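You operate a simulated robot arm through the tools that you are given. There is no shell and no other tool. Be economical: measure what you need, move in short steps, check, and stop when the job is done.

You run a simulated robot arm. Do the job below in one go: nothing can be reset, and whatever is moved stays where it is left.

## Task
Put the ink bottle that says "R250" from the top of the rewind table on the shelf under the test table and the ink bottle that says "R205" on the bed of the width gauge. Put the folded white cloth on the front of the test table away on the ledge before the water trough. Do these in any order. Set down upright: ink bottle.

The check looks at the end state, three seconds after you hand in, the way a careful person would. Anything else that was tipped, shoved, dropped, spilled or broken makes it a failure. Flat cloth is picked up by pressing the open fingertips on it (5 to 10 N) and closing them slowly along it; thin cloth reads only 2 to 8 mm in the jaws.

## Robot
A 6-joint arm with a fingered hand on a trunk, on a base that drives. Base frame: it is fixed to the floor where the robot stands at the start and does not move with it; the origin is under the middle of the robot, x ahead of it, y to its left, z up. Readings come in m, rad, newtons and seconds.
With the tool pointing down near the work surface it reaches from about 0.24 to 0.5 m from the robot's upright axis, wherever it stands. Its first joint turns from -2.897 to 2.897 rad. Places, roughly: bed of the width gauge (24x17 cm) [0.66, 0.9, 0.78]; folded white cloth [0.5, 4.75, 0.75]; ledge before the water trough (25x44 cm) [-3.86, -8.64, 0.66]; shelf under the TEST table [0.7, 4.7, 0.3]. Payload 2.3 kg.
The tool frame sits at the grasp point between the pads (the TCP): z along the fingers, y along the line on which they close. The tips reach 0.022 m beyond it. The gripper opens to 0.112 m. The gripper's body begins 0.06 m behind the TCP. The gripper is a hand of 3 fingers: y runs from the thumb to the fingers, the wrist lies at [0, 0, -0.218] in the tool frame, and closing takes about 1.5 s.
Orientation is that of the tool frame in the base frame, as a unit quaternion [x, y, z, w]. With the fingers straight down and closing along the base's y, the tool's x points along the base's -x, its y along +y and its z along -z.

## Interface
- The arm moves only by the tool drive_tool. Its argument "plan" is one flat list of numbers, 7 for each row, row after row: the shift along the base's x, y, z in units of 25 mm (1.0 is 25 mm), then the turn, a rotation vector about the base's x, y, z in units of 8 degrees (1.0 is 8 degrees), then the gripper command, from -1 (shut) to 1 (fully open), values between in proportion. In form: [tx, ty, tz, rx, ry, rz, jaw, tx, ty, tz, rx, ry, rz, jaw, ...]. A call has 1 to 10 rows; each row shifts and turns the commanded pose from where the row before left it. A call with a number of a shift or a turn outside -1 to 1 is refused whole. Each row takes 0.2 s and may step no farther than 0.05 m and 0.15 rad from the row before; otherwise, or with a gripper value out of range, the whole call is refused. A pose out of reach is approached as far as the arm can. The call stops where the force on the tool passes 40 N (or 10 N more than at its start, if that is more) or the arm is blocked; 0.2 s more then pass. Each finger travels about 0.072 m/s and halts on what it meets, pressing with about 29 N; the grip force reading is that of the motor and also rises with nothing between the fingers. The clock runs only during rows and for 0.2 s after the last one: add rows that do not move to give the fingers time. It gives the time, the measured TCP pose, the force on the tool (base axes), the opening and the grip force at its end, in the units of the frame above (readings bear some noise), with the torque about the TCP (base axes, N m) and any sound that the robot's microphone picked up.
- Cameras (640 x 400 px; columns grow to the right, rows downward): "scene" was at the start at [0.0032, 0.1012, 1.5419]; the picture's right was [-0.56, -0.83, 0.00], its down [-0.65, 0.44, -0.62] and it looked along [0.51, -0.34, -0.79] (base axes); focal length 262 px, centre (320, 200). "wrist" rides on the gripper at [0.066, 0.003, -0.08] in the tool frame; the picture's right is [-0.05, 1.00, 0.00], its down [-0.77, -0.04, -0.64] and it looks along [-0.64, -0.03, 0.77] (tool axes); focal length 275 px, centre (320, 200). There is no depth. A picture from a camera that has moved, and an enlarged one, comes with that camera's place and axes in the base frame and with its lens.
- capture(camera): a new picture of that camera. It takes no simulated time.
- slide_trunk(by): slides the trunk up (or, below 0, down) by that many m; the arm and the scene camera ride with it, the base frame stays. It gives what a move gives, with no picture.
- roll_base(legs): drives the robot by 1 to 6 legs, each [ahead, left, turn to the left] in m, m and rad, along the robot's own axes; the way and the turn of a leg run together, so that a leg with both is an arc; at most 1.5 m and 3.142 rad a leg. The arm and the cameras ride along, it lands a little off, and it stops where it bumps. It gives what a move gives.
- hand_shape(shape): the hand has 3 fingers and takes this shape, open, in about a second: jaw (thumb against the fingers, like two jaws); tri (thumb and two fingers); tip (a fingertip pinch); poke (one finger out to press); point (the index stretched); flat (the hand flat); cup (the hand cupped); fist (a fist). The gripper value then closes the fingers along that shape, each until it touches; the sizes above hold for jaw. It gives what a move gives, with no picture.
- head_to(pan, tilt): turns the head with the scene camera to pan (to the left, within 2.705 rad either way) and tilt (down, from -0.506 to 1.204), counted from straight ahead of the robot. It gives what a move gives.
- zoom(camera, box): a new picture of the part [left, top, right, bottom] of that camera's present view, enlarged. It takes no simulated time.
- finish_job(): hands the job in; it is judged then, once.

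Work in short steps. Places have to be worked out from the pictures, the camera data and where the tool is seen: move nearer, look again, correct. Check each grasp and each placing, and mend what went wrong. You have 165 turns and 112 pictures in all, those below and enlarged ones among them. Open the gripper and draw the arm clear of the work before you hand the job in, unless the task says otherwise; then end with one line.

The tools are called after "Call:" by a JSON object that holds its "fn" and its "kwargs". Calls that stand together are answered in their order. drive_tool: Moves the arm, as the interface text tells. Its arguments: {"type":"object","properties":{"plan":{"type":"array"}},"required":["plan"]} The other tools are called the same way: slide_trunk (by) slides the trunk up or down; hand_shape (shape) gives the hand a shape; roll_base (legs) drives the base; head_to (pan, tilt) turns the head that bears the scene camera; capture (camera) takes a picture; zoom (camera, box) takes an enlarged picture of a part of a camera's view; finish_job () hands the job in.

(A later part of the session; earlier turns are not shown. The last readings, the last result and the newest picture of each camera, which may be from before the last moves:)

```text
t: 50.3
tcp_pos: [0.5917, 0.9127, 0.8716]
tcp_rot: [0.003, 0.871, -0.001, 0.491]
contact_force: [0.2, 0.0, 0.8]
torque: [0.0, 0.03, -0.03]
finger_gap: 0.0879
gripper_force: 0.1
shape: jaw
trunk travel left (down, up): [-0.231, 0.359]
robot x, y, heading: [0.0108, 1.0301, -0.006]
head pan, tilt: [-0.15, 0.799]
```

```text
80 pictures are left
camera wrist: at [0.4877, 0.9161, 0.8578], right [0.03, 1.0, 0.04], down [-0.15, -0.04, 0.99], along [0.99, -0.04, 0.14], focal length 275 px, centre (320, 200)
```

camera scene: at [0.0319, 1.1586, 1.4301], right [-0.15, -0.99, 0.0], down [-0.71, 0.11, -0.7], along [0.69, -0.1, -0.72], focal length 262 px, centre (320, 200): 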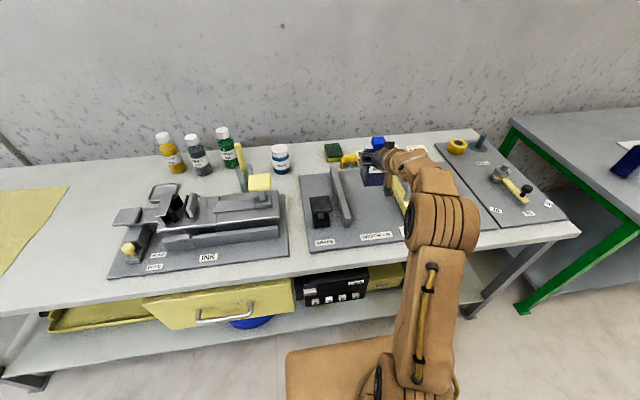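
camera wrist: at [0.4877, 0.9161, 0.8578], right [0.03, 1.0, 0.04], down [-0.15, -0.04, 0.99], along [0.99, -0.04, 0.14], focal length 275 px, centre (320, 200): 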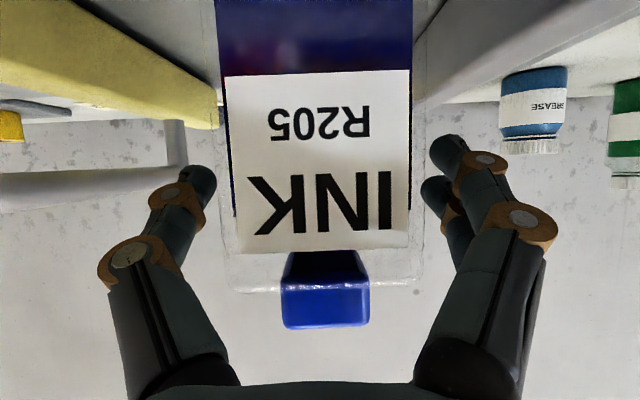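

The bottle is free and upright. I back the base straight out 0.3 m and look.

Call:
{"fn": "roll_base", "kwargs": {"legs": [[-0.3, 0, 0]]}}

Call:
{"fn": "head_to", "kwargs": {"pan": -0.1, "tilt": 0.6}}

Call:
{"fn": "zoom", "kwargs": {"camera": "scene", "box": [230, 100, 470, 250]}}

```text
t: 52.3
tcp_pos: [0.2888, 0.9184, 0.8732]
tcp_rot: [-0.003, 0.871, 0.002, 0.491]
contact_force: [-0.5, 0.0, 0.4]
torque: [-0.01, 0.0, -0.04]
finger_gap: 0.0881
gripper_force: 0.1
shape: jaw
trunk travel left (down, up): [-0.231, 0.359]
robot x, y, heading: [-0.2931, 1.0283, 0.011]
head pan, tilt: [-0.15, 0.799]
```

```text
t: 53.1
tcp_pos: [0.2898, 0.9171, 0.8727]
tcp_rot: [-0.002, 0.871, 0.001, 0.491]
contact_force: [0.8, 0.0, 1.2]
torque: [0.01, 0.05, -0.03]
finger_gap: 0.0882
gripper_force: 0.0
shape: jaw
trunk travel left (down, up): [-0.231, 0.359]
robot x, y, heading: [-0.2944, 1.0255, 0.009]
head pan, tilt: [-0.099, 0.6]
```

```text
2.67 times, centred on (350, 175) of scene
camera zoom: at [-0.2656, 1.1606, 1.3229], right [-0.09, -1.0, 0.0], down [-0.56, 0.05, -0.82], along [0.82, -0.07, -0.57], focal length 700 px, centre (240, 267)
```

zoom: 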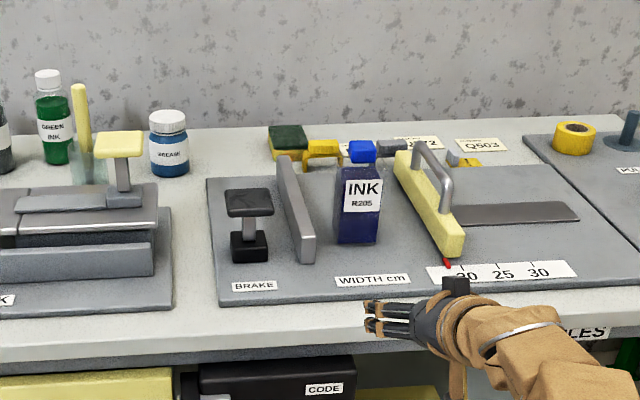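

R205 stands properly on the bed. Now I slide right to face R250 at y≈−0.68, staying in front of the table.

Call:
{"fn": "roll_base", "kwargs": {"legs": [[-0.05, 0, -0.01], [0, -0.8, 0], [0, -0.78, 0]]}}

Call:
{"fn": "capture", "kwargs": {"camera": "wrist"}}

Call:
{"fn": "capture", "kwargs": {"camera": "scene"}}

```text
t: 61.6
tcp_pos: [0.2425, -0.6379, 0.8732]
tcp_rot: [-0.002, 0.871, 0.002, 0.491]
contact_force: [-0.3, -0.2, -0.1]
torque: [0.02, 0.01, -0.01]
finger_gap: 0.0884
gripper_force: 0.0
shape: jaw
trunk travel left (down, up): [-0.231, 0.359]
robot x, y, heading: [-0.3399, -0.5294, 0.012]
head pan, tilt: [-0.099, 0.6]
```

```text
78 pictures are left
camera wrist: at [0.1383, -0.636, 0.8578], right [0.02, 1.0, 0.04], down [-0.15, -0.04, 0.99], along [0.99, -0.02, 0.14], focal length 275 px, centre (320, 200)
```

wrist: 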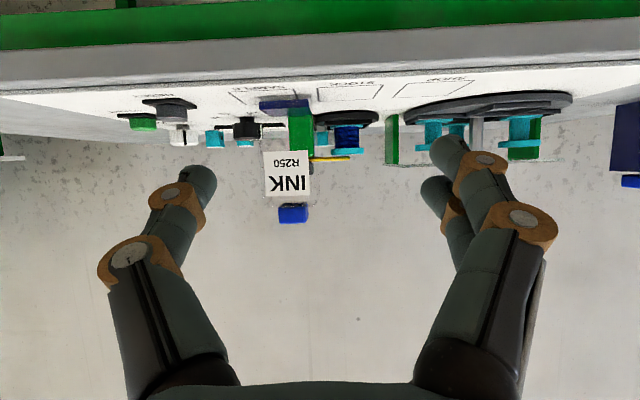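

```text
77 pictures are left
camera scene: at [-0.3126, -0.3953, 1.323], right [-0.09, -1.0, 0.0], down [-0.56, 0.05, -0.83], along [0.82, -0.07, -0.56], focal length 262 px, centre (320, 200)
```

scene: 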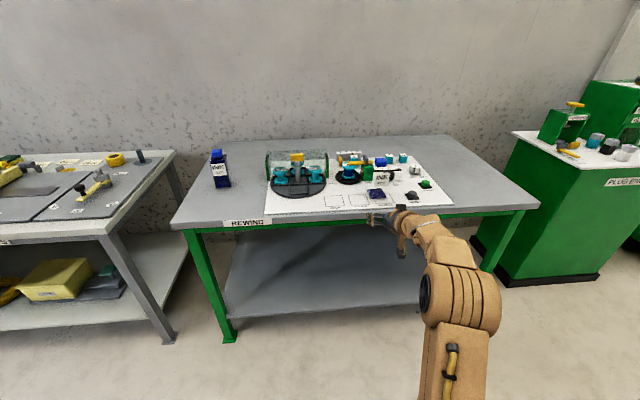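

R250 appears at y≈−0.679. I open fully, correct lateral and heading, then check.

Call:
{"fn": "roll_base", "kwargs": {"legs": [[0, -0.034, -0.012]]}}

Call:
{"fn": "drive_tool", "kwargs": {"plan": [0, 0, 0, 0, 0, 0, 1, 0, 0, 0, 0, 0, 0, 1, 0, 0, 0, 0, 0, 0, 1]}}

Call:
{"fn": "zoom", "kwargs": {"camera": "wrist", "box": [220, 50, 420, 250]}}

```text
t: 62.4
tcp_pos: [0.2394, -0.6797, 0.8719]
tcp_rot: [0.003, 0.871, -0.001, 0.492]
contact_force: [-0.9, 0.1, -0.1]
torque: [0.04, 0.02, 0.03]
finger_gap: 0.0883
gripper_force: 0.0
shape: jaw
trunk travel left (down, up): [-0.231, 0.359]
robot x, y, heading: [-0.3346, -0.5659, -0.003]
head pan, tilt: [-0.099, 0.6]
```

```text
t: 63.2
tcp_pos: [0.2413, -0.6794, 0.8724]
tcp_rot: [0.003, 0.871, -0.001, 0.492]
contact_force: [0.3, 1.0, -0.5]
torque: [0.03, 0.0, -0.02]
finger_gap: 0.1117
gripper_force: 0.1
shape: jaw
trunk travel left (down, up): [-0.231, 0.359]
robot x, y, heading: [-0.3404, -0.5655, -0.004]
head pan, tilt: [-0.099, 0.6]
```

```text
2.00 times, centred on (320, 150) of wrist
camera zoom: at [0.1372, -0.6753, 0.8578], right [0.03, 1.0, 0.04], down [-0.15, -0.04, 0.99], along [0.99, -0.04, 0.14], focal length 551 px, centre (320, 300)
```

zoom: 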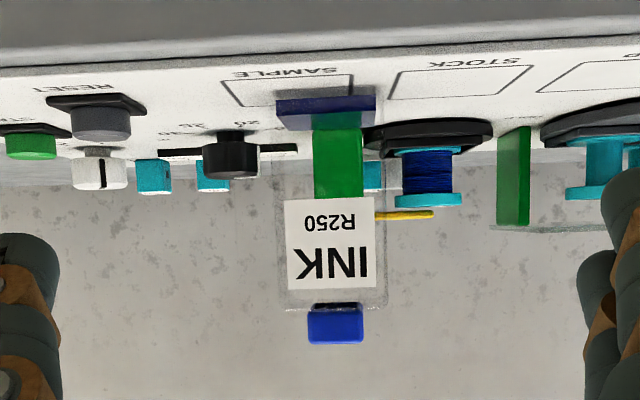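

Centred. I drive ahead 0.233 to bring the fingers round R250.

Call:
{"fn": "roll_base", "kwargs": {"legs": [[0.233, 0, 0]]}}

Call:
{"fn": "capture", "kwargs": {"camera": "wrist"}}

```text
t: 65.0
tcp_pos: [0.4796, -0.6787, 0.8723]
tcp_rot: [0.004, 0.871, -0.002, 0.491]
contact_force: [-0.4, 0.3, 1.0]
torque: [-0.01, 0.02, 0.01]
finger_gap: 0.1121
gripper_force: 0.0
shape: jaw
trunk travel left (down, up): [-0.231, 0.359]
robot x, y, heading: [-0.0985, -0.5669, -0.005]
head pan, tilt: [-0.099, 0.6]
```

```text
75 pictures are left
camera wrist: at [0.3749, -0.6754, 0.8577], right [0.03, 1.0, 0.04], down [-0.15, -0.04, 0.99], along [0.99, -0.04, 0.14], focal length 275 px, centre (320, 200)
```

wrist: 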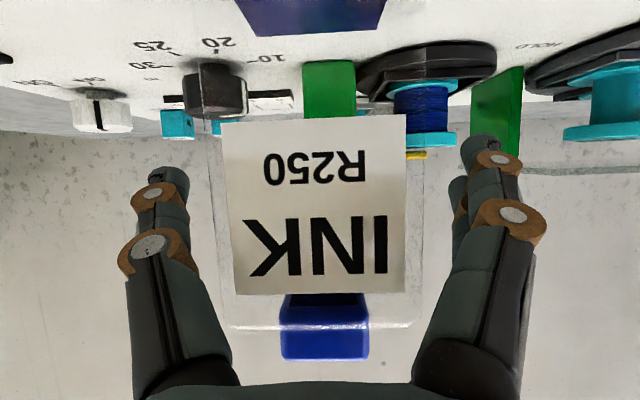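

R250 is between the fingers; I close on it.

Call:
{"fn": "drive_tool", "kwargs": {"plan": [0, 0, 0, 0, 0, 0, 0, 0, 0, 0, 0, 0, 0, -0.5, 0, 0, 0, 0, 0, 0, -1, 0, 0, 0, 0, 0, 0, -1, 0, 0, 0, 0, 0, 0, -1, 0, 0, 0, 0, 0, 0, -1, 0, 0, 0, 0, 0, 0, -1]}}

Call:
{"fn": "slide_trunk", "kwargs": {"by": 0.12}}

Call:
{"fn": "capture", "kwargs": {"camera": "wrist"}}

```text
t: 66.6
tcp_pos: [0.4787, -0.6804, 0.8708]
tcp_rot: [0.002, 0.871, 0.0, 0.492]
contact_force: [0.1, -0.7, -0.7]
torque: [0.03, -0.02, -0.01]
finger_gap: 0.0574
gripper_force: 28.9
shape: jaw
trunk travel left (down, up): [-0.231, 0.359]
robot x, y, heading: [-0.1006, -0.5661, 0.001]
head pan, tilt: [-0.099, 0.6]
```

```text
t: 68.1
tcp_pos: [0.4782, -0.6798, 0.9906]
tcp_rot: [0.004, 0.871, -0.002, 0.492]
contact_force: [0.4, -0.3, -1.0]
torque: [0.02, 0.0, 0.0]
finger_gap: 0.0573
gripper_force: 29.2
shape: jaw
trunk travel left (down, up): [-0.351, 0.239]
robot x, y, heading: [-0.1011, -0.5622, -0.005]
head pan, tilt: [-0.099, 0.6]
```

```text
74 pictures are left
camera wrist: at [0.3748, -0.6754, 0.9777], right [0.03, 1.0, 0.04], down [-0.15, -0.04, 0.99], along [0.99, -0.04, 0.14], focal length 275 px, centre (320, 200)
```

wrist: 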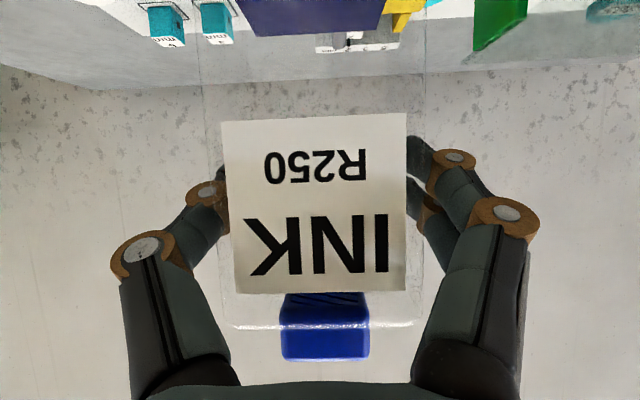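

R250 is held upright. I back away and drive left toward the test table, stopping midway to look.

Call:
{"fn": "roll_base", "kwargs": {"legs": [[-0.45, 0, 0], [0, 1.5, 0], [0, 1.5, 0]]}}

Call:
{"fn": "head_to", "kwargs": {"pan": 0.7, "tilt": 0.45}}

Call:
{"fn": "capture", "kwargs": {"camera": "scene"}}

```text
t: 74.1
tcp_pos: [-0.0981, 0.0957, 0.9749]
tcp_rot: [0.02, 0.892, 0.189, 0.41]
contact_force: [0.7, 1.0, -0.8]
torque: [-0.02, 0.04, -0.03]
finger_gap: 0.057
gripper_force: 28.9
shape: jaw
trunk travel left (down, up): [-0.351, 0.239]
robot x, y, heading: [-0.6249, -0.0306, 0.33]
head pan, tilt: [-0.099, 0.6]
stopped in leg 2: the robot was blocked; the commanded pose is now the measured one
```

```text
t: 75.2
tcp_pos: [-0.0956, 0.0888, 0.9783]
tcp_rot: [0.019, 0.889, 0.191, 0.416]
contact_force: [0.0, -0.1, -0.7]
torque: [0.02, 0.0, 0.04]
finger_gap: 0.0565
gripper_force: 29.2
shape: jaw
trunk travel left (down, up): [-0.351, 0.239]
robot x, y, heading: [-0.6235, -0.0296, 0.325]
head pan, tilt: [0.7, 0.45]
```

```text
73 pictures are left
camera scene: at [-0.63, 0.0223, 1.4831], right [0.85, -0.52, -0.08], down [-0.26, -0.28, -0.92], along [0.45, 0.81, -0.37], focal length 262 px, centre (320, 200)
```

scene: 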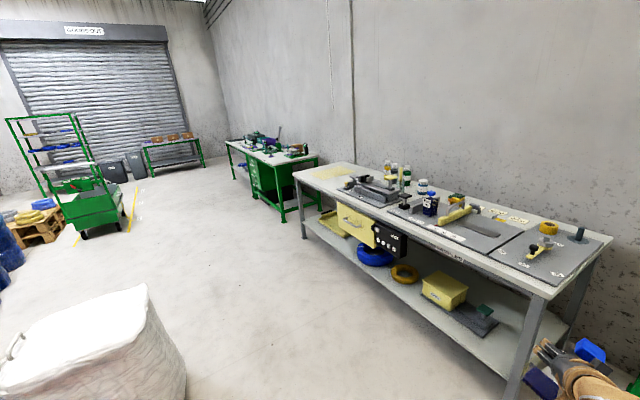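

The base was blocked and is now skewed and slightly tipped. I look around the base to see what it hit.

Call:
{"fn": "head_to", "kwargs": {"pan": 1.3, "tilt": 1.0}}

Call:
{"fn": "capture", "kwargs": {"camera": "scene"}}

Call:
{"fn": "head_to", "kwargs": {"pan": 2.3, "tilt": 0.9}}

Call:
{"fn": "capture", "kwargs": {"camera": "scene"}}

```text
t: 76.2
tcp_pos: [-0.0949, 0.0872, 0.9781]
tcp_rot: [0.021, 0.889, 0.191, 0.415]
contact_force: [0.3, -0.2, -0.8]
torque: [-0.02, 0.0, 0.01]
finger_gap: 0.0566
gripper_force: 29.8
shape: jaw
trunk travel left (down, up): [-0.351, 0.239]
robot x, y, heading: [-0.6267, -0.032, 0.328]
head pan, tilt: [1.3, 1.0]
```

```text
72 pictures are left
camera scene: at [-0.6827, 0.0169, 1.4388], right [1.0, 0.05, -0.03], down [0.03, -0.78, -0.62], along [-0.06, 0.62, -0.78], focal length 262 px, centre (320, 200)
```

scene: 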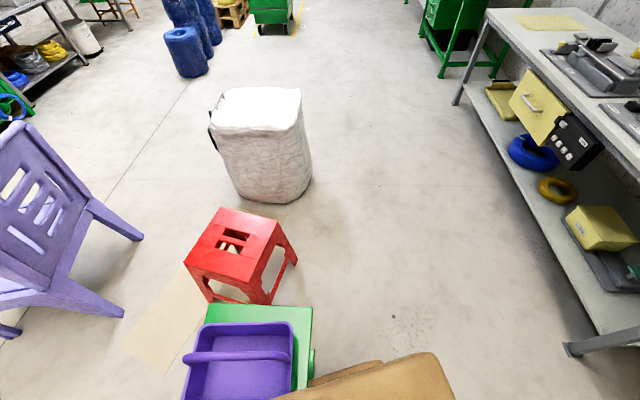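

```text
t: 77.5
tcp_pos: [-0.0942, 0.0866, 0.9774]
tcp_rot: [0.021, 0.889, 0.192, 0.415]
contact_force: [-0.4, -0.8, -0.6]
torque: [-0.03, 0.0, 0.0]
finger_gap: 0.0567
gripper_force: 29.1
shape: jaw
trunk travel left (down, up): [-0.351, 0.239]
robot x, y, heading: [-0.6248, -0.0305, 0.329]
head pan, tilt: [2.3, 0.901]
```

```text
71 pictures are left
camera scene: at [-0.7443, -0.0165, 1.445], right [0.5, 0.87, 0.07], down [0.66, -0.32, -0.68], along [-0.56, 0.38, -0.73], focal length 262 px, centre (320, 200)
```

scene: 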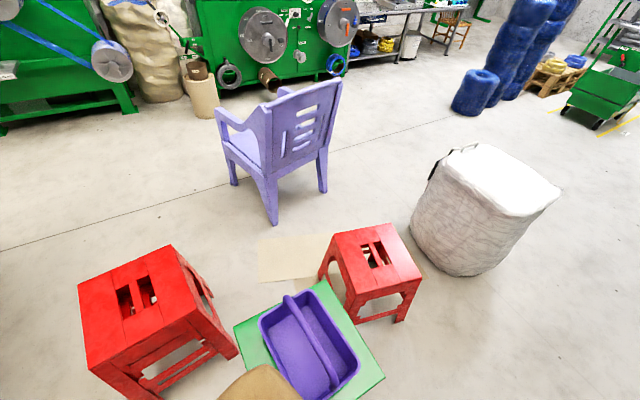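

I bumped a small green stand (purple caddy on it) that was behind-left. I retrace: move right with a turn back, away from it.

Call:
{"fn": "roll_base", "kwargs": {"legs": [[0.08, -0.2, -0.2], [0, -0.1, -0.12]]}}

Call:
{"fn": "capture", "kwargs": {"camera": "scene"}}

Call:
{"fn": "capture", "kwargs": {"camera": "wrist"}}

```text
t: 78.2
tcp_pos: [-0.143, 0.2051, 0.9286]
tcp_rot: [0.088, 0.902, 0.193, 0.377]
contact_force: [-1.7, 1.3, -1.2]
torque: [-0.06, -0.07, -0.03]
finger_gap: 0.0559
gripper_force: 29.3
shape: jaw
trunk travel left (down, up): [-0.351, 0.239]
robot x, y, heading: [-0.6257, -0.0406, 0.347]
head pan, tilt: [2.3, 0.901]
stopped in leg 1: the robot was blocked; the commanded pose is now the measured one
```

```text
70 pictures are left
camera scene: at [-0.754, 0.0102, 1.4394], right [0.48, 0.88, 0.05], down [0.67, -0.33, -0.66], along [-0.57, 0.35, -0.75], focal length 262 px, centre (320, 200)
```

scene: 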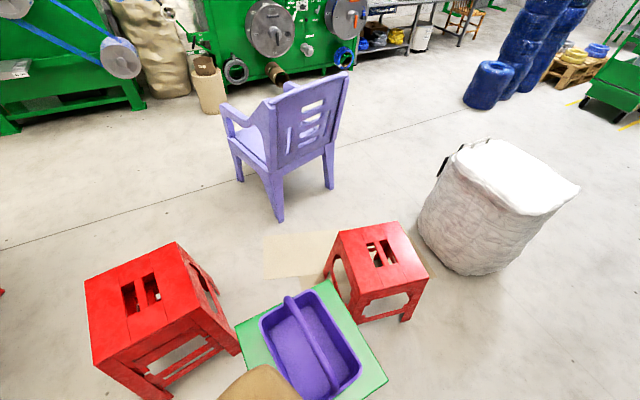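

```text
69 pictures are left
camera wrist: at [-0.2471, 0.2051, 0.9405], right [0.05, 0.9, 0.44], down [0.09, -0.45, 0.89], along [1.0, -0.01, -0.1], focal length 275 px, centre (320, 200)
```

wrist: 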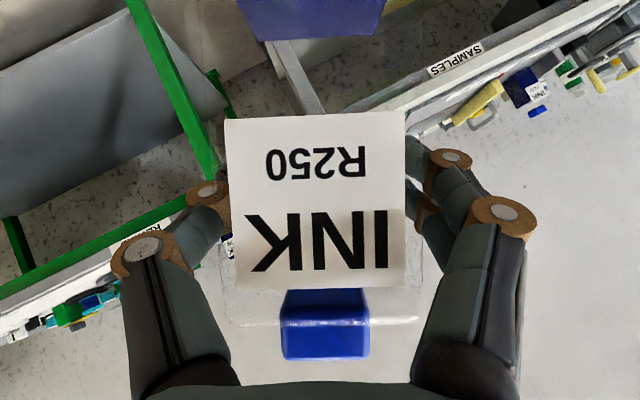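

The base barely moved and the hand rolled. I take a still reading to see whether things settle.

Call:
{"fn": "head_to", "kwargs": {"pan": 2.0, "tilt": 1.2}}

Call:
{"fn": "capture", "kwargs": {"camera": "scene"}}

Call:
{"fn": "head_to", "kwargs": {"pan": -1.2, "tilt": 1.1}}

Call:
{"fn": "capture", "kwargs": {"camera": "scene"}}

```text
t: 79.0
tcp_pos: [-0.1445, 0.1961, 0.934]
tcp_rot: [0.089, 0.901, 0.196, 0.377]
contact_force: [-0.2, -0.8, -0.4]
torque: [0.01, -0.02, -0.01]
finger_gap: 0.0558
gripper_force: 29.1
shape: jaw
trunk travel left (down, up): [-0.351, 0.239]
robot x, y, heading: [-0.6252, -0.0393, 0.345]
head pan, tilt: [2.0, 1.201]
```

```text
68 pictures are left
camera scene: at [-0.7284, 0.0045, 1.4207], right [0.71, 0.7, 0.03], down [0.64, -0.63, -0.43], along [-0.28, 0.33, -0.9], focal length 262 px, centre (320, 200)
```

scene: 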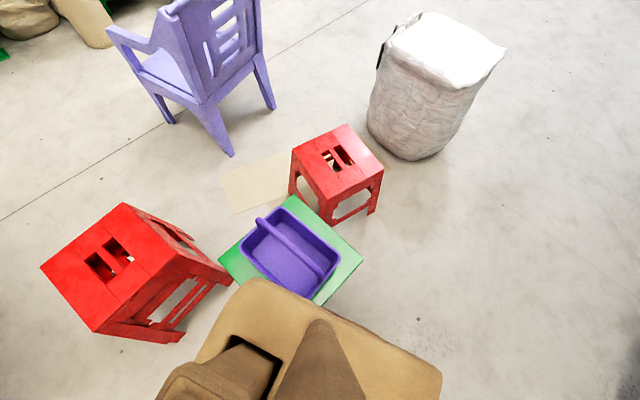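

```text
t: 81.7
tcp_pos: [-0.1475, 0.2024, 0.9345]
tcp_rot: [0.08, 0.901, 0.195, 0.378]
contact_force: [0.6, 0.2, -1.4]
torque: [-0.01, 0.02, 0.04]
finger_gap: 0.0559
gripper_force: 29.4
shape: jaw
trunk travel left (down, up): [-0.351, 0.239]
robot x, y, heading: [-0.6288, -0.0436, 0.355]
head pan, tilt: [-1.201, 1.1]
```

```text
67 pictures are left
camera scene: at [-0.6485, -0.0802, 1.4172], right [-0.75, -0.66, -0.03], down [-0.6, 0.7, -0.39], along [0.28, -0.27, -0.92], focal length 262 px, centre (320, 200)
```

scene: 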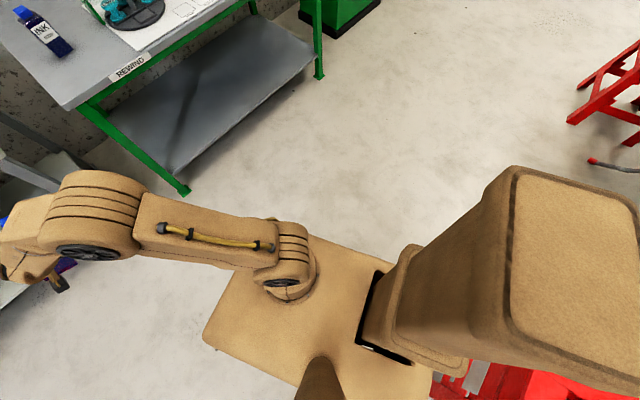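

The base's rear-left corner is against the green stand and its rear edge near a red stool; my turn swung the rear into it. I drive straight ahead without turning.

Call:
{"fn": "roll_base", "kwargs": {"legs": [[0.2, 0, 0]]}}

Call:
{"fn": "head_to", "kwargs": {"pan": 2.5, "tilt": 0.9}}

Call:
{"fn": "capture", "kwargs": {"camera": "scene"}}

```text
t: 82.5
tcp_pos: [-0.2246, 0.309, 0.8772]
tcp_rot: [0.048, 0.916, 0.152, 0.367]
contact_force: [0.4, 0.6, -0.6]
torque: [-0.04, -0.04, -0.05]
finger_gap: 0.0552
gripper_force: 29.2
shape: jaw
trunk travel left (down, up): [-0.351, 0.239]
robot x, y, heading: [-0.6265, -0.0419, 0.375]
head pan, tilt: [-1.201, 1.1]
stopped in leg 1: the robot was blocked; the commanded pose is now the measured one
```

```text
t: 85.5
tcp_pos: [-0.2207, 0.3034, 0.8776]
tcp_rot: [0.05, 0.916, 0.156, 0.367]
contact_force: [0.2, 0.2, -1.2]
torque: [-0.04, -0.01, 0.0]
finger_gap: 0.0554
gripper_force: 29.0
shape: jaw
trunk travel left (down, up): [-0.351, 0.239]
robot x, y, heading: [-0.6287, -0.042, 0.373]
head pan, tilt: [2.499, 0.901]
```

```text
66 pictures are left
camera scene: at [-0.7647, -0.0087, 1.4382], right [0.27, 0.96, 0.06], down [0.74, -0.17, -0.65], along [-0.62, 0.22, -0.75], focal length 262 px, centre (320, 200)
```

scene: 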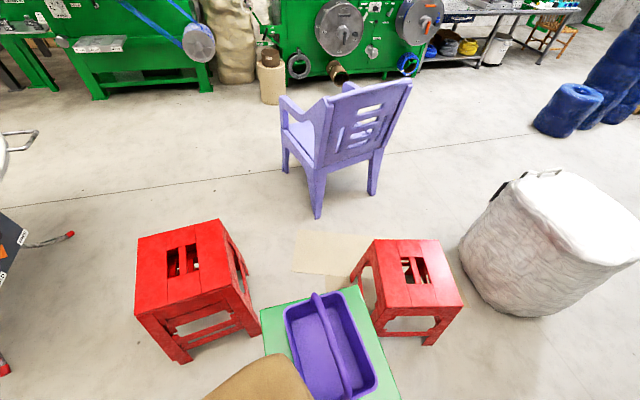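

The base still doesn't move but the arm keeps deflecting, so perhaps something is holding the arm or body. I look at the arm and the surroundings ahead.

Call:
{"fn": "head_to", "kwargs": {"pan": 0.0, "tilt": 0.9}}

Call:
{"fn": "capture", "kwargs": {"camera": "scene"}}

Call:
{"fn": "capture", "kwargs": {"camera": "wrist"}}

```text
t: 87.8
tcp_pos: [-0.2216, 0.3026, 0.8798]
tcp_rot: [0.051, 0.916, 0.156, 0.366]
contact_force: [1.4, 0.6, 0.6]
torque: [-0.02, 0.01, 0.01]
finger_gap: 0.0553
gripper_force: 28.5
shape: jaw
trunk travel left (down, up): [-0.351, 0.239]
robot x, y, heading: [-0.6253, -0.0423, 0.372]
head pan, tilt: [0.0, 0.901]
```

```text
65 pictures are left
camera scene: at [-0.6217, -0.0014, 1.4347], right [0.36, -0.93, -0.07], down [-0.75, -0.24, -0.62], along [0.56, 0.28, -0.78], focal length 262 px, centre (320, 200)
```

scene: 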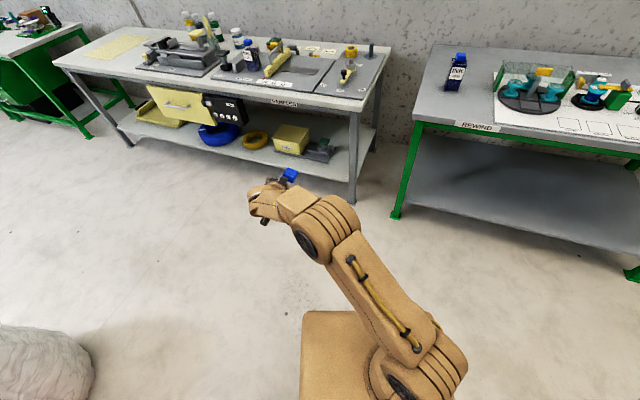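

```text
64 pictures are left
camera wrist: at [-0.3248, 0.2994, 0.8923], right [0.01, 0.94, 0.35], down [0.12, -0.35, 0.93], along [0.99, 0.03, -0.12], focal length 275 px, centre (320, 200)
```

wrist: 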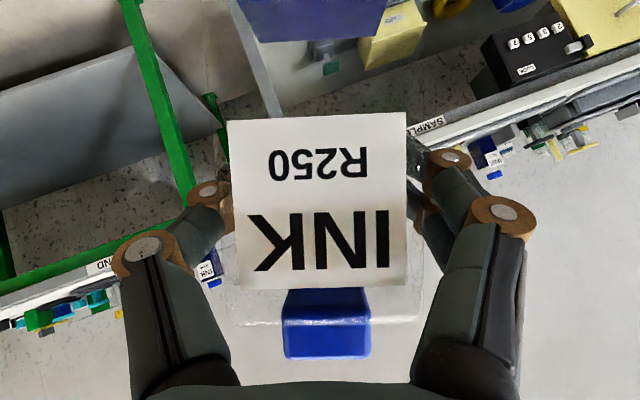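

The arm hangs free; the base seems pinned on the green stand at its rear-left. I try a pure sideways move to the right, away from the stand.

Call:
{"fn": "roll_base", "kwargs": {"legs": [[0, -0.08, 0]]}}

```text
t: 88.5
tcp_pos: [-0.3177, 0.3401, 0.8065]
tcp_rot: [-0.066, 0.931, 0.046, 0.355]
contact_force: [-0.4, -0.1, -0.8]
torque: [-0.02, -0.01, -0.02]
finger_gap: 0.0549
gripper_force: 28.9
shape: jaw
trunk travel left (down, up): [-0.351, 0.239]
robot x, y, heading: [-0.6234, -0.0478, 0.373]
head pan, tilt: [0.0, 0.901]
stopped in leg 1: the robot was blocked; the commanded pose is now the measured one
```

Each blocked try lets the arm drift. I test how the arm itself behaves with a small upward arm move.

Call:
{"fn": "drive_tool", "kwargs": {"plan": [0, 0, 0.5, 0, 0, 0, -1, 0, 0, 0.5, 0, 0, 0, -1]}}

Call:
{"fn": "capture", "kwargs": {"camera": "scene"}}

```text
t: 88.8
tcp_pos: [-0.3616, 0.3364, 0.772]
tcp_rot: [-0.129, 0.933, -0.02, 0.337]
contact_force: [-1.1, -0.1, -1.3]
torque: [-0.02, -0.04, 0.0]
finger_gap: 0.0546
gripper_force: 29.3
shape: jaw
trunk travel left (down, up): [-0.351, 0.239]
robot x, y, heading: [-0.6289, -0.0433, 0.375]
head pan, tilt: [0.0, 0.901]
stopped in row 1: the arm was blocked; the commanded pose is now the measured one
```

```text
63 pictures are left
camera scene: at [-0.6284, -0.0008, 1.4345], right [0.36, -0.93, -0.07], down [-0.75, -0.25, -0.62], along [0.56, 0.28, -0.78], focal length 262 px, centre (320, 200)
```

scene: 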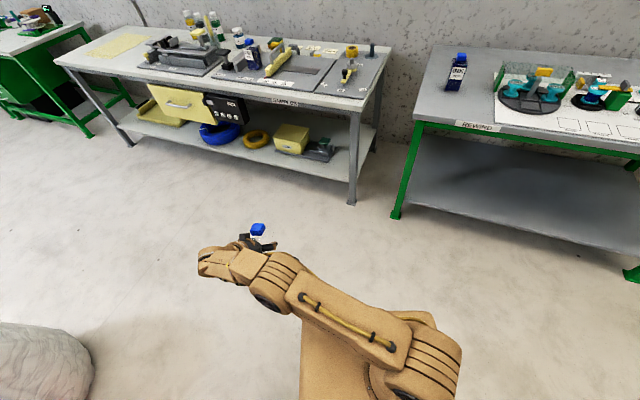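

The arm's model disagrees with the tilted base (left side up ~4°), so the base must be freed. I look closely at its left side.

Call:
{"fn": "head_to", "kwargs": {"pan": 1.9, "tilt": 1.2}}

Call:
{"fn": "zoom", "kwargs": {"camera": "scene", "box": [160, 150, 480, 400]}}

```text
t: 90.7
tcp_pos: [-0.3582, 0.334, 0.7732]
tcp_rot: [-0.125, 0.933, -0.018, 0.336]
contact_force: [-0.1, 0.4, -0.8]
torque: [0.0, 0.0, 0.02]
finger_gap: 0.0546
gripper_force: 28.7
shape: jaw
trunk travel left (down, up): [-0.351, 0.239]
robot x, y, heading: [-0.6273, -0.0468, 0.373]
head pan, tilt: [1.901, 1.201]
```

```text
1.60 times, centred on (320, 275) of scene
camera zoom: at [-0.7325, 0.0134, 1.4188], right [0.76, 0.65, 0.02], down [0.59, -0.68, -0.43], along [-0.26, 0.34, -0.9], focal length 420 px, centre (320, 80)
```

zoom: 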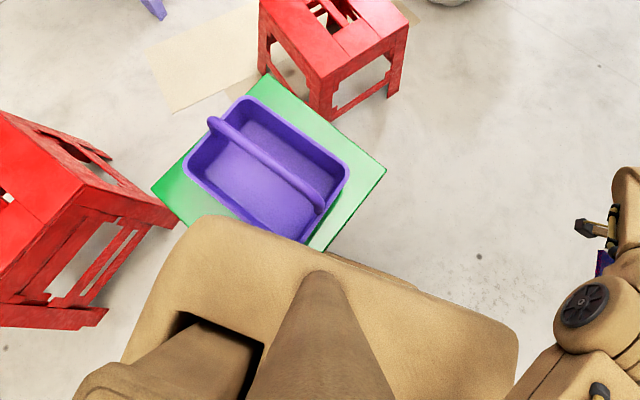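

The base overlaps the stand's near edge and leans off it. I test the trunk (raising a little) to see whether it responds and whether the hand holds.

Call:
{"fn": "slide_trunk", "kwargs": {"by": 0.05}}

```text
t: 91.0
tcp_pos: [-0.3974, 0.3192, 0.7391]
tcp_rot: [-0.189, 0.928, -0.091, 0.309]
contact_force: [-0.4, -0.8, -0.9]
torque: [0.0, 0.04, -0.01]
finger_gap: 0.0547
gripper_force: 28.9
shape: jaw
trunk travel left (down, up): [-0.354, 0.236]
robot x, y, heading: [-0.6289, -0.0429, 0.37]
head pan, tilt: [1.901, 1.201]
stopped: the arm was blocked; the commanded pose is now the measured one
```

Every call aborts with the arm drifting inward. I try a counter-command outward and up in one row to see whether the arm follows at all.

Call:
{"fn": "drive_tool", "kwargs": {"plan": [1, 0.4, 1, 1, 0, -0.3, -1]}}

```text
t: 91.4
tcp_pos: [-0.4202, 0.3008, 0.7119]
tcp_rot: [-0.223, 0.923, -0.136, 0.283]
contact_force: [0.3, 0.9, -1.2]
torque: [-0.02, -0.04, 0.02]
finger_gap: 0.0544
gripper_force: 28.5
shape: jaw
trunk travel left (down, up): [-0.354, 0.236]
robot x, y, heading: [-0.6312, -0.0472, 0.374]
head pan, tilt: [1.901, 1.201]
stopped in row 1: the arm was blocked; the commanded pose is now the measured one
```

The arm seems to be heading to some fixed configuration regardless. I use the short windows to push the base straight ahead, watching the drift.

Call:
{"fn": "roll_base", "kwargs": {"legs": [[0.1, -0.05, 0]]}}

Call:
{"fn": "capture", "kwargs": {"camera": "wrist"}}

Call:
{"fn": "head_to", "kwargs": {"pan": 0.5, "tilt": 1.1}}

Call:
{"fn": "capture", "kwargs": {"camera": "scene"}}

```text
t: 92.1
tcp_pos: [-0.4303, 0.2558, 0.6724]
tcp_rot: [-0.316, 0.86, -0.257, 0.307]
contact_force: [0.0, 1.2, -0.8]
torque: [0.01, 0.02, 0.01]
finger_gap: 0.0542
gripper_force: 29.0
shape: jaw
trunk travel left (down, up): [-0.354, 0.236]
robot x, y, heading: [-0.6202, -0.0465, 0.373]
head pan, tilt: [1.901, 1.201]
stopped in leg 1: the robot was blocked; the commanded pose is now the measured one
```

```text
61 pictures are left
camera wrist: at [-0.5289, 0.231, 0.7014], right [-0.36, 0.7, -0.62], down [0.05, 0.67, 0.74], along [0.93, 0.23, -0.27], focal length 275 px, centre (320, 200)
```

wrist: 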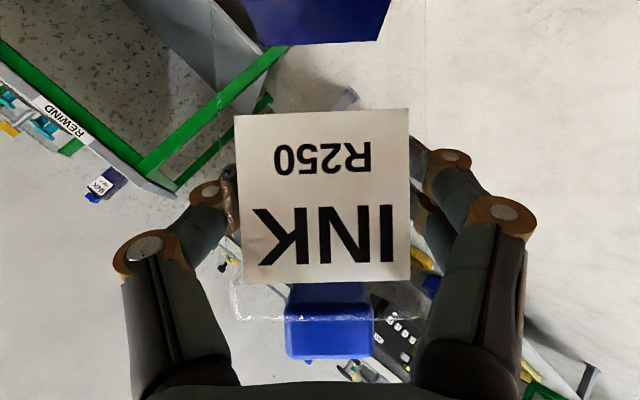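

```text
t: 93.6
tcp_pos: [-0.425, 0.2521, 0.673]
tcp_rot: [-0.313, 0.862, -0.256, 0.305]
contact_force: [1.2, -0.5, -0.6]
torque: [0.03, 0.0, -0.06]
finger_gap: 0.0541
gripper_force: 29.5
shape: jaw
trunk travel left (down, up): [-0.354, 0.236]
robot x, y, heading: [-0.6176, -0.0488, 0.379]
head pan, tilt: [0.499, 1.1]
```

```text
60 pictures are left
camera scene: at [-0.6446, 0.0158, 1.4265], right [0.77, -0.64, -0.06], down [-0.58, -0.65, -0.48], along [0.27, 0.41, -0.87], focal length 262 px, centre (320, 200)
```

scene: 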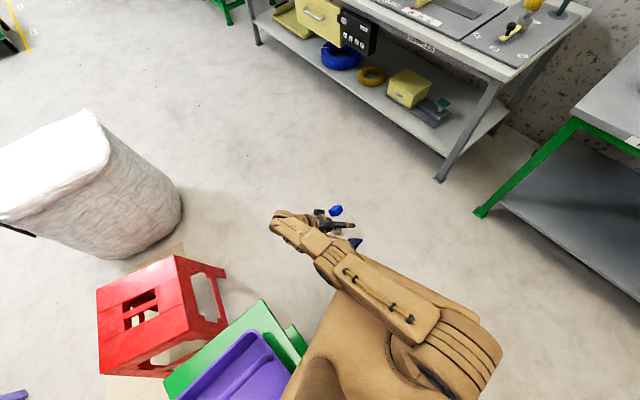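

The base may have crept ~1 cm. I check whether the arm's drift is converging with one still row.

Call:
{"fn": "drive_tool", "kwargs": {"plan": [0, 0, 0, 0, 0, 0, -1]}}

Call:
{"fn": "drive_tool", "kwargs": {"plan": [0, 0, 0, 0, 0, 0, -1]}}

```text
t: 94.0
tcp_pos: [-0.4258, 0.2561, 0.6917]
tcp_rot: [-0.329, 0.836, -0.274, 0.344]
contact_force: [-0.3, 1.3, -1.0]
torque: [-0.01, 0.0, -0.01]
finger_gap: 0.0542
gripper_force: 29.4
shape: jaw
trunk travel left (down, up): [-0.354, 0.236]
robot x, y, heading: [-0.6154, -0.0509, 0.369]
head pan, tilt: [0.499, 1.1]
stopped in row 1: the arm was blocked; the commanded pose is now the measured one
```

```text
t: 94.3
tcp_pos: [-0.4341, 0.2508, 0.6974]
tcp_rot: [-0.338, 0.821, -0.294, 0.352]
contact_force: [0.0, 0.0, -0.3]
torque: [-0.01, 0.02, 0.0]
finger_gap: 0.054
gripper_force: 29.1
shape: jaw
trunk travel left (down, up): [-0.354, 0.236]
robot x, y, heading: [-0.6183, -0.0478, 0.379]
head pan, tilt: [0.499, 1.1]
stopped in row 1: the arm was blocked; the commanded pose is now the measured one
```

The drift is nearly gone. Now I try the base again straight ahead.

Call:
{"fn": "roll_base", "kwargs": {"legs": [[0.15, 0, 0]]}}

```text
t: 95.0
tcp_pos: [-0.4185, 0.2392, 0.7162]
tcp_rot: [-0.363, 0.773, -0.341, 0.393]
contact_force: [-0.2, 0.6, -0.6]
torque: [-0.03, -0.03, 0.0]
finger_gap: 0.0539
gripper_force: 29.5
shape: jaw
trunk travel left (down, up): [-0.354, 0.236]
robot x, y, heading: [-0.5976, -0.0537, 0.372]
head pan, tilt: [0.499, 1.1]
stopped in leg 1: the robot was blocked; the commanded pose is now the measured one
```

The base crept forward 2 cm. I repeat.

Call:
{"fn": "roll_base", "kwargs": {"legs": [[0.2, 0, 0]]}}

Call:
{"fn": "roll_base", "kwargs": {"legs": [[0.2, 0, 0]]}}

Call:
{"fn": "capture", "kwargs": {"camera": "scene"}}

```text
t: 95.8
tcp_pos: [-0.4202, 0.239, 0.741]
tcp_rot: [-0.386, 0.718, -0.388, 0.429]
contact_force: [0.0, 0.2, -1.3]
torque: [0.03, 0.0, -0.01]
finger_gap: 0.0542
gripper_force: 28.9
shape: jaw
trunk travel left (down, up): [-0.354, 0.236]
robot x, y, heading: [-0.5928, -0.0526, 0.378]
head pan, tilt: [0.499, 1.1]
stopped in leg 1: the robot was blocked; the commanded pose is now the measured one
```

```text
t: 96.5
tcp_pos: [-0.408, 0.234, 0.7667]
tcp_rot: [-0.408, 0.664, -0.431, 0.455]
contact_force: [0.2, 0.0, -1.5]
torque: [0.04, 0.04, -0.01]
finger_gap: 0.0538
gripper_force: 28.5
shape: jaw
trunk travel left (down, up): [-0.354, 0.236]
robot x, y, heading: [-0.5787, -0.0503, 0.378]
head pan, tilt: [0.499, 1.1]
stopped in leg 1: the robot was blocked; the commanded pose is now the measured one
```

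```text
59 pictures are left
camera scene: at [-0.6067, 0.0067, 1.4267], right [0.77, -0.64, -0.07], down [-0.58, -0.65, -0.49], along [0.27, 0.41, -0.87], focal length 262 px, centre (320, 200)
```

scene: 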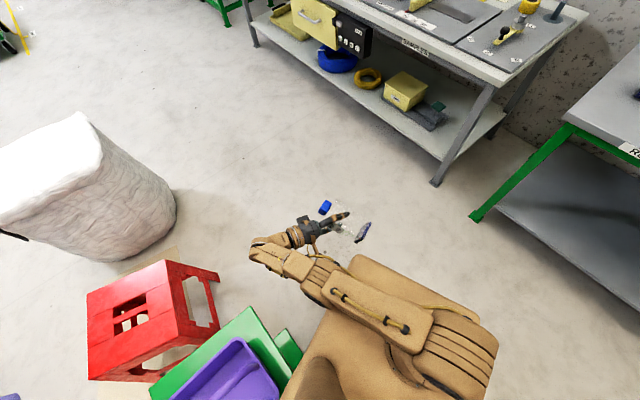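

Creeping ~1 cm per call, arm folding harmlessly. I try forward-right to gain more per call.

Call:
{"fn": "roll_base", "kwargs": {"legs": [[0.2, -0.2, 0]]}}

Call:
{"fn": "roll_base", "kwargs": {"legs": [[0.3, 0, 0]]}}

Call:
{"fn": "roll_base", "kwargs": {"legs": [[0.3, 0, 0]]}}

```text
t: 97.2
tcp_pos: [-0.415, 0.2427, 0.7865]
tcp_rot: [-0.435, 0.61, -0.467, 0.47]
contact_force: [-0.1, -0.7, -1.2]
torque: [0.02, 0.02, 0.0]
finger_gap: 0.0543
gripper_force: 28.7
shape: jaw
trunk travel left (down, up): [-0.354, 0.236]
robot x, y, heading: [-0.5734, -0.054, 0.385]
head pan, tilt: [0.499, 1.1]
stopped in leg 1: the robot was blocked; the commanded pose is now the measured one
```

```text
t: 98.0
tcp_pos: [-0.3901, 0.2865, 0.767]
tcp_rot: [-0.447, 0.568, -0.517, 0.459]
contact_force: [0.0, 0.1, -0.5]
torque: [0.07, 0.07, -0.02]
finger_gap: 0.0542
gripper_force: 28.2
shape: jaw
trunk travel left (down, up): [-0.354, 0.236]
robot x, y, heading: [-0.5423, -0.0591, 0.348]
head pan, tilt: [0.499, 1.1]
stopped in leg 1: the robot was blocked; the commanded pose is now the measured one
```

```text
t: 98.6
tcp_pos: [-0.3892, 0.2852, 0.7674]
tcp_rot: [-0.444, 0.57, -0.516, 0.461]
contact_force: [0.8, 0.2, -0.1]
torque: [-0.01, -0.02, -0.01]
finger_gap: 0.0542
gripper_force: 29.4
shape: jaw
trunk travel left (down, up): [-0.354, 0.236]
robot x, y, heading: [-0.5376, -0.0608, 0.345]
head pan, tilt: [0.499, 1.1]
stopped in leg 1: the robot was blocked; the commanded pose is now the measured one
```

The heading eased to 0.345 and the arm stopped drifting. I look at the stand and roll state.

Call:
{"fn": "head_to", "kwargs": {"pan": 1.7, "tilt": 1.2}}

Call:
{"fn": "capture", "kwargs": {"camera": "scene"}}

```text
t: 100.0
tcp_pos: [-0.3892, 0.2849, 0.7669]
tcp_rot: [-0.443, 0.569, -0.516, 0.461]
contact_force: [-0.5, -0.6, -0.4]
torque: [0.01, 0.03, 0.01]
finger_gap: 0.054
gripper_force: 28.5
shape: jaw
trunk travel left (down, up): [-0.354, 0.236]
robot x, y, heading: [-0.5426, -0.0613, 0.346]
head pan, tilt: [1.7, 1.201]
```

```text
58 pictures are left
camera scene: at [-0.6697, 0.1023, 1.4018], right [0.89, 0.46, 0.0], down [0.42, -0.83, -0.36], along [-0.17, 0.32, -0.93], focal length 262 px, centre (320, 200)
```

scene: 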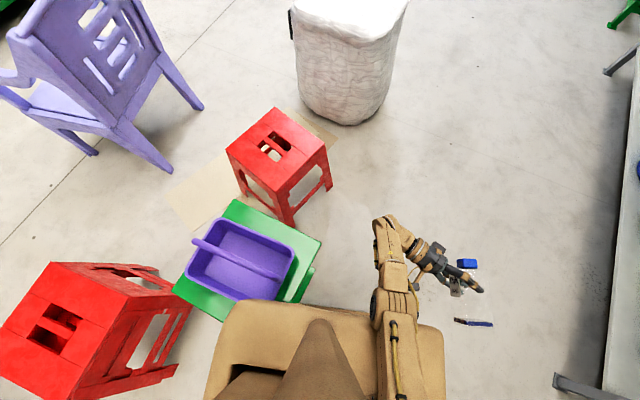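

The base is level again. Now I move sideways right, away from the stand.

Call:
{"fn": "roll_base", "kwargs": {"legs": [[0, -0.15, 0]]}}

```text
t: 101.4
tcp_pos: [-0.3417, 0.1505, 0.7672]
tcp_rot: [-0.446, 0.569, -0.513, 0.462]
contact_force: [-0.5, 0.0, -1.1]
torque: [0.03, 0.03, -0.03]
finger_gap: 0.0542
gripper_force: 29.0
shape: jaw
trunk travel left (down, up): [-0.354, 0.236]
robot x, y, heading: [-0.4901, -0.1978, 0.352]
head pan, tilt: [1.7, 1.201]
```

Free. I look back at the stand, caddy and stools to see whether anything was disturbed.

Call:
{"fn": "head_to", "kwargs": {"pan": 2.1, "tilt": 0.95}}

Call:
{"fn": "capture", "kwargs": {"camera": "scene"}}

```text
t: 102.2
tcp_pos: [-0.3421, 0.1497, 0.7666]
tcp_rot: [-0.445, 0.569, -0.513, 0.463]
contact_force: [0.3, -0.3, -0.1]
torque: [0.0, 0.01, 0.03]
finger_gap: 0.0541
gripper_force: 29.0
shape: jaw
trunk travel left (down, up): [-0.354, 0.236]
robot x, y, heading: [-0.492, -0.1941, 0.352]
head pan, tilt: [2.1, 0.949]
```

```text
57 pictures are left
camera scene: at [-0.6517, -0.0374, 1.4179], right [0.64, 0.77, 0.0], down [0.63, -0.52, -0.58], along [-0.45, 0.37, -0.81], focal length 262 px, centre (320, 200)
```

scene: 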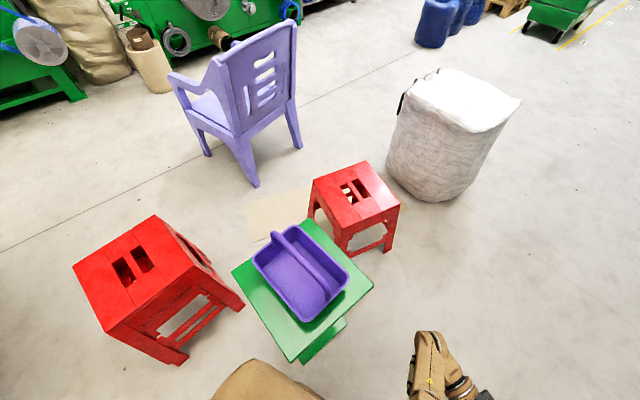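

Everything there still stands, the stand square with the room. I move ahead away from it, then turn back to heading 0.

Call:
{"fn": "roll_base", "kwargs": {"legs": [[0.25, 0, 0], [0, 0, -0.352]]}}

Call:
{"fn": "capture", "kwargs": {"camera": "wrist"}}

Call:
{"fn": "head_to", "kwargs": {"pan": 0.1, "tilt": 0.9}}

Call:
{"fn": "capture", "kwargs": {"camera": "scene"}}

```text
t: 105.1
tcp_pos: [-0.0021, 0.1669, 0.7686]
tcp_rot: [-0.344, 0.635, -0.584, 0.371]
contact_force: [-0.5, 0.6, -1.6]
torque: [0.05, 0.02, 0.02]
finger_gap: 0.0543
gripper_force: 28.6
shape: jaw
trunk travel left (down, up): [-0.354, 0.236]
robot x, y, heading: [-0.2584, -0.1121, 0.014]
head pan, tilt: [2.1, 0.949]
```

```text
56 pictures are left
camera wrist: at [-0.106, 0.1485, 0.7639], right [0.02, 0.12, -0.99], down [-0.18, 0.98, 0.12], along [0.98, 0.17, 0.04], focal length 275 px, centre (320, 200)
```

wrist: 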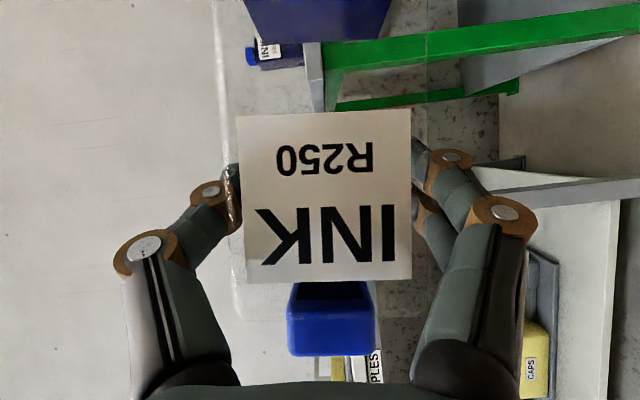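

```text
t: 107.0
tcp_pos: [-0.0031, 0.1683, 0.7675]
tcp_rot: [-0.344, 0.635, -0.584, 0.371]
contact_force: [-0.2, -1.0, -0.7]
torque: [-0.01, 0.02, 0.01]
finger_gap: 0.0545
gripper_force: 29.1
shape: jaw
trunk travel left (down, up): [-0.354, 0.236]
robot x, y, heading: [-0.2582, -0.1118, 0.015]
head pan, tilt: [0.099, 0.901]
```

```text
55 pictures are left
camera scene: at [-0.2458, 0.0386, 1.4216], right [0.11, -0.99, 0.0], down [-0.78, -0.09, -0.62], along [0.62, 0.07, -0.78], focal length 262 px, centre (320, 200)
```

scene: 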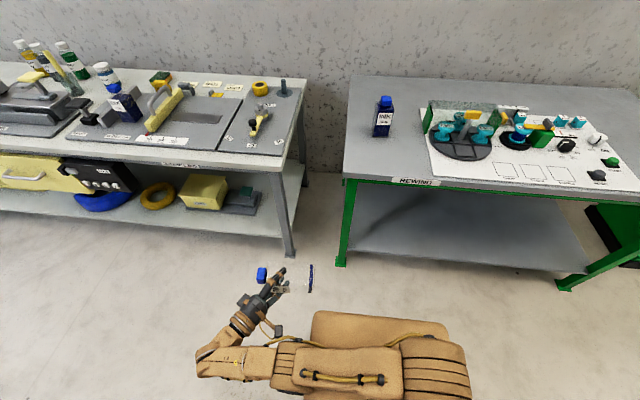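

The bottle is still firmly held but the hand is rolled ~85° about x. I unroll it while stretching the arm out and up, in stages.

Call:
{"fn": "drive_tool", "kwargs": {"plan": [0.8, -0.3, 0.8, 0, 0, 0, -1, 0.8, -0.5, 0.8, 0.5, 0, 0, -1, 0.8, -0.8, 0.8, 0.8, 0, 0, -1, 0.8, -0.8, 0.8, 0.8, 0, 0, -1, 0.8, -0.8, 0.8, 0.8, 0, 0, -1]}}

```text
t: 108.2
tcp_pos: [0.0947, 0.0854, 0.8641]
tcp_rot: [-0.262, 0.74, -0.444, 0.432]
contact_force: [-0.5, 0.0, -0.4]
torque: [0.02, 0.03, 0.05]
finger_gap: 0.054
gripper_force: 29.2
shape: jaw
trunk travel left (down, up): [-0.354, 0.236]
robot x, y, heading: [-0.2588, -0.1129, 0.014]
head pan, tilt: [0.099, 0.901]
```

The arm follows well. I continue with the rest.

Call:
{"fn": "drive_tool", "kwargs": {"plan": [0.8, -0.7, 0.5, 0.78, 0, 0, -1, 0.8, -0.7, 0.5, 0.78, 0, 0, -1, 0.8, -0.7, 0.5, 0.78, 0, 0, -1, 0.8, -0.7, 0.5, 0.78, 0, 0, -1, 0.8, -0.7, 0.5, 0.78, 0, 0, -1, 0.8, -0.7, 0.5, 0.78, 0, 0, -1, 0.8, -0.7, 0.5, 0.78, 0, 0, -1, 0.8, -0.7, 0.5, 0.78, 0, 0, -1, 0.5, -0.7, 0.5, 0.78, 0, 0, -1, 0.4, -0.7, 0.5, 0.78, 0, 0, -1]}}

Call:
{"fn": "capture", "kwargs": {"camera": "wrist"}}

Call:
{"fn": "capture", "kwargs": {"camera": "scene"}}

```text
t: 110.4
tcp_pos: [0.2772, -0.0881, 0.9895]
tcp_rot: [0.001, 0.864, 0.003, 0.504]
contact_force: [0.1, 0.1, -1.3]
torque: [0.0, -0.01, 0.02]
finger_gap: 0.054
gripper_force: 29.6
shape: jaw
trunk travel left (down, up): [-0.354, 0.236]
robot x, y, heading: [-0.2557, -0.1149, 0.015]
head pan, tilt: [0.099, 0.901]
```

```text
54 pictures are left
camera wrist: at [0.1751, -0.0858, 0.9723], right [0.02, 1.0, 0.05], down [-0.18, -0.04, 0.98], along [0.98, -0.03, 0.18], focal length 275 px, centre (320, 200)
```

wrist: 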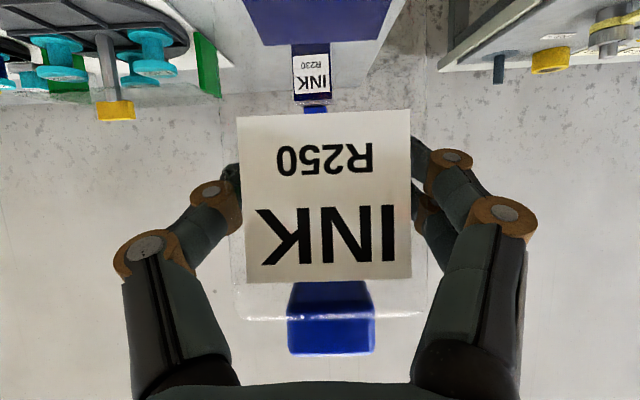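

```text
53 pictures are left
camera scene: at [-0.2456, 0.038, 1.4216], right [0.11, -0.99, 0.0], down [-0.78, -0.09, -0.62], along [0.62, 0.07, -0.78], focal length 262 px, centre (320, 200)
```

scene: 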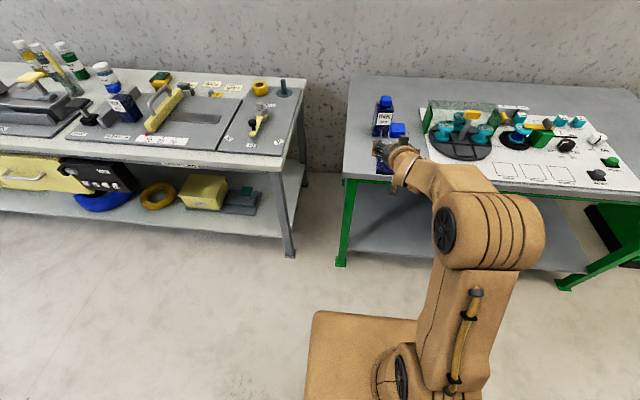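

R250 is upright in the hand again. I check R205 once more and then drive left along x≈−0.28, well clear of stand and benches, in moderate legs.

Call:
{"fn": "zoom", "kwargs": {"camera": "scene", "box": [0, 30, 240, 180]}}

Call:
{"fn": "roll_base", "kwargs": {"legs": [[-0.04, 0, -0.015], [0, 1.0, 0]]}}

Call:
{"fn": "head_to", "kwargs": {"pan": 1.3, "tilt": 0.5}}

Call:
{"fn": "capture", "kwargs": {"camera": "scene"}}

```text
2.67 times, centred on (120, 105) of scene
camera zoom: at [-0.2456, 0.038, 1.4216], right [0.11, -0.99, 0.0], down [-0.78, -0.09, -0.62], along [0.62, 0.07, -0.78], focal length 700 px, centre (853, 453)
```

zoom: 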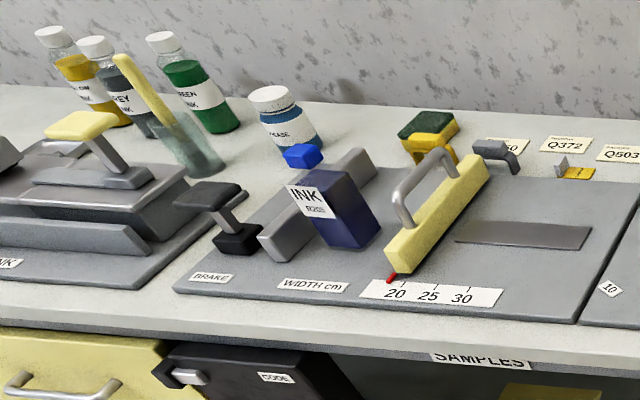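

```text
t: 116.2
tcp_pos: [0.2305, 0.9363, 0.9898]
tcp_rot: [-0.001, 0.863, 0.004, 0.506]
contact_force: [0.0, -0.1, -1.6]
torque: [-0.02, 0.0, -0.01]
finger_gap: 0.0539
gripper_force: 29.3
shape: jaw
trunk travel left (down, up): [-0.354, 0.236]
robot x, y, heading: [-0.3076, 0.9111, 0.011]
head pan, tilt: [0.099, 0.901]
```

```text
t: 117.6
tcp_pos: [0.2307, 0.936, 0.9898]
tcp_rot: [-0.001, 0.863, 0.003, 0.505]
contact_force: [0.4, 0.1, -0.6]
torque: [0.0, 0.05, 0.03]
finger_gap: 0.0541
gripper_force: 29.2
shape: jaw
trunk travel left (down, up): [-0.354, 0.236]
robot x, y, heading: [-0.305, 0.9098, 0.01]
head pan, tilt: [1.3, 0.499]
```

```text
51 pictures are left
camera scene: at [-0.3446, 1.142, 1.4554], right [0.97, -0.26, 0.0], down [-0.12, -0.46, -0.88], along [0.22, 0.85, -0.48], focal length 262 px, centre (320, 200)
```

scene: 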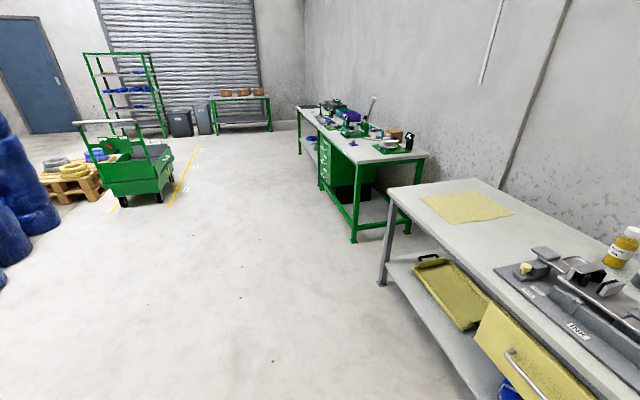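

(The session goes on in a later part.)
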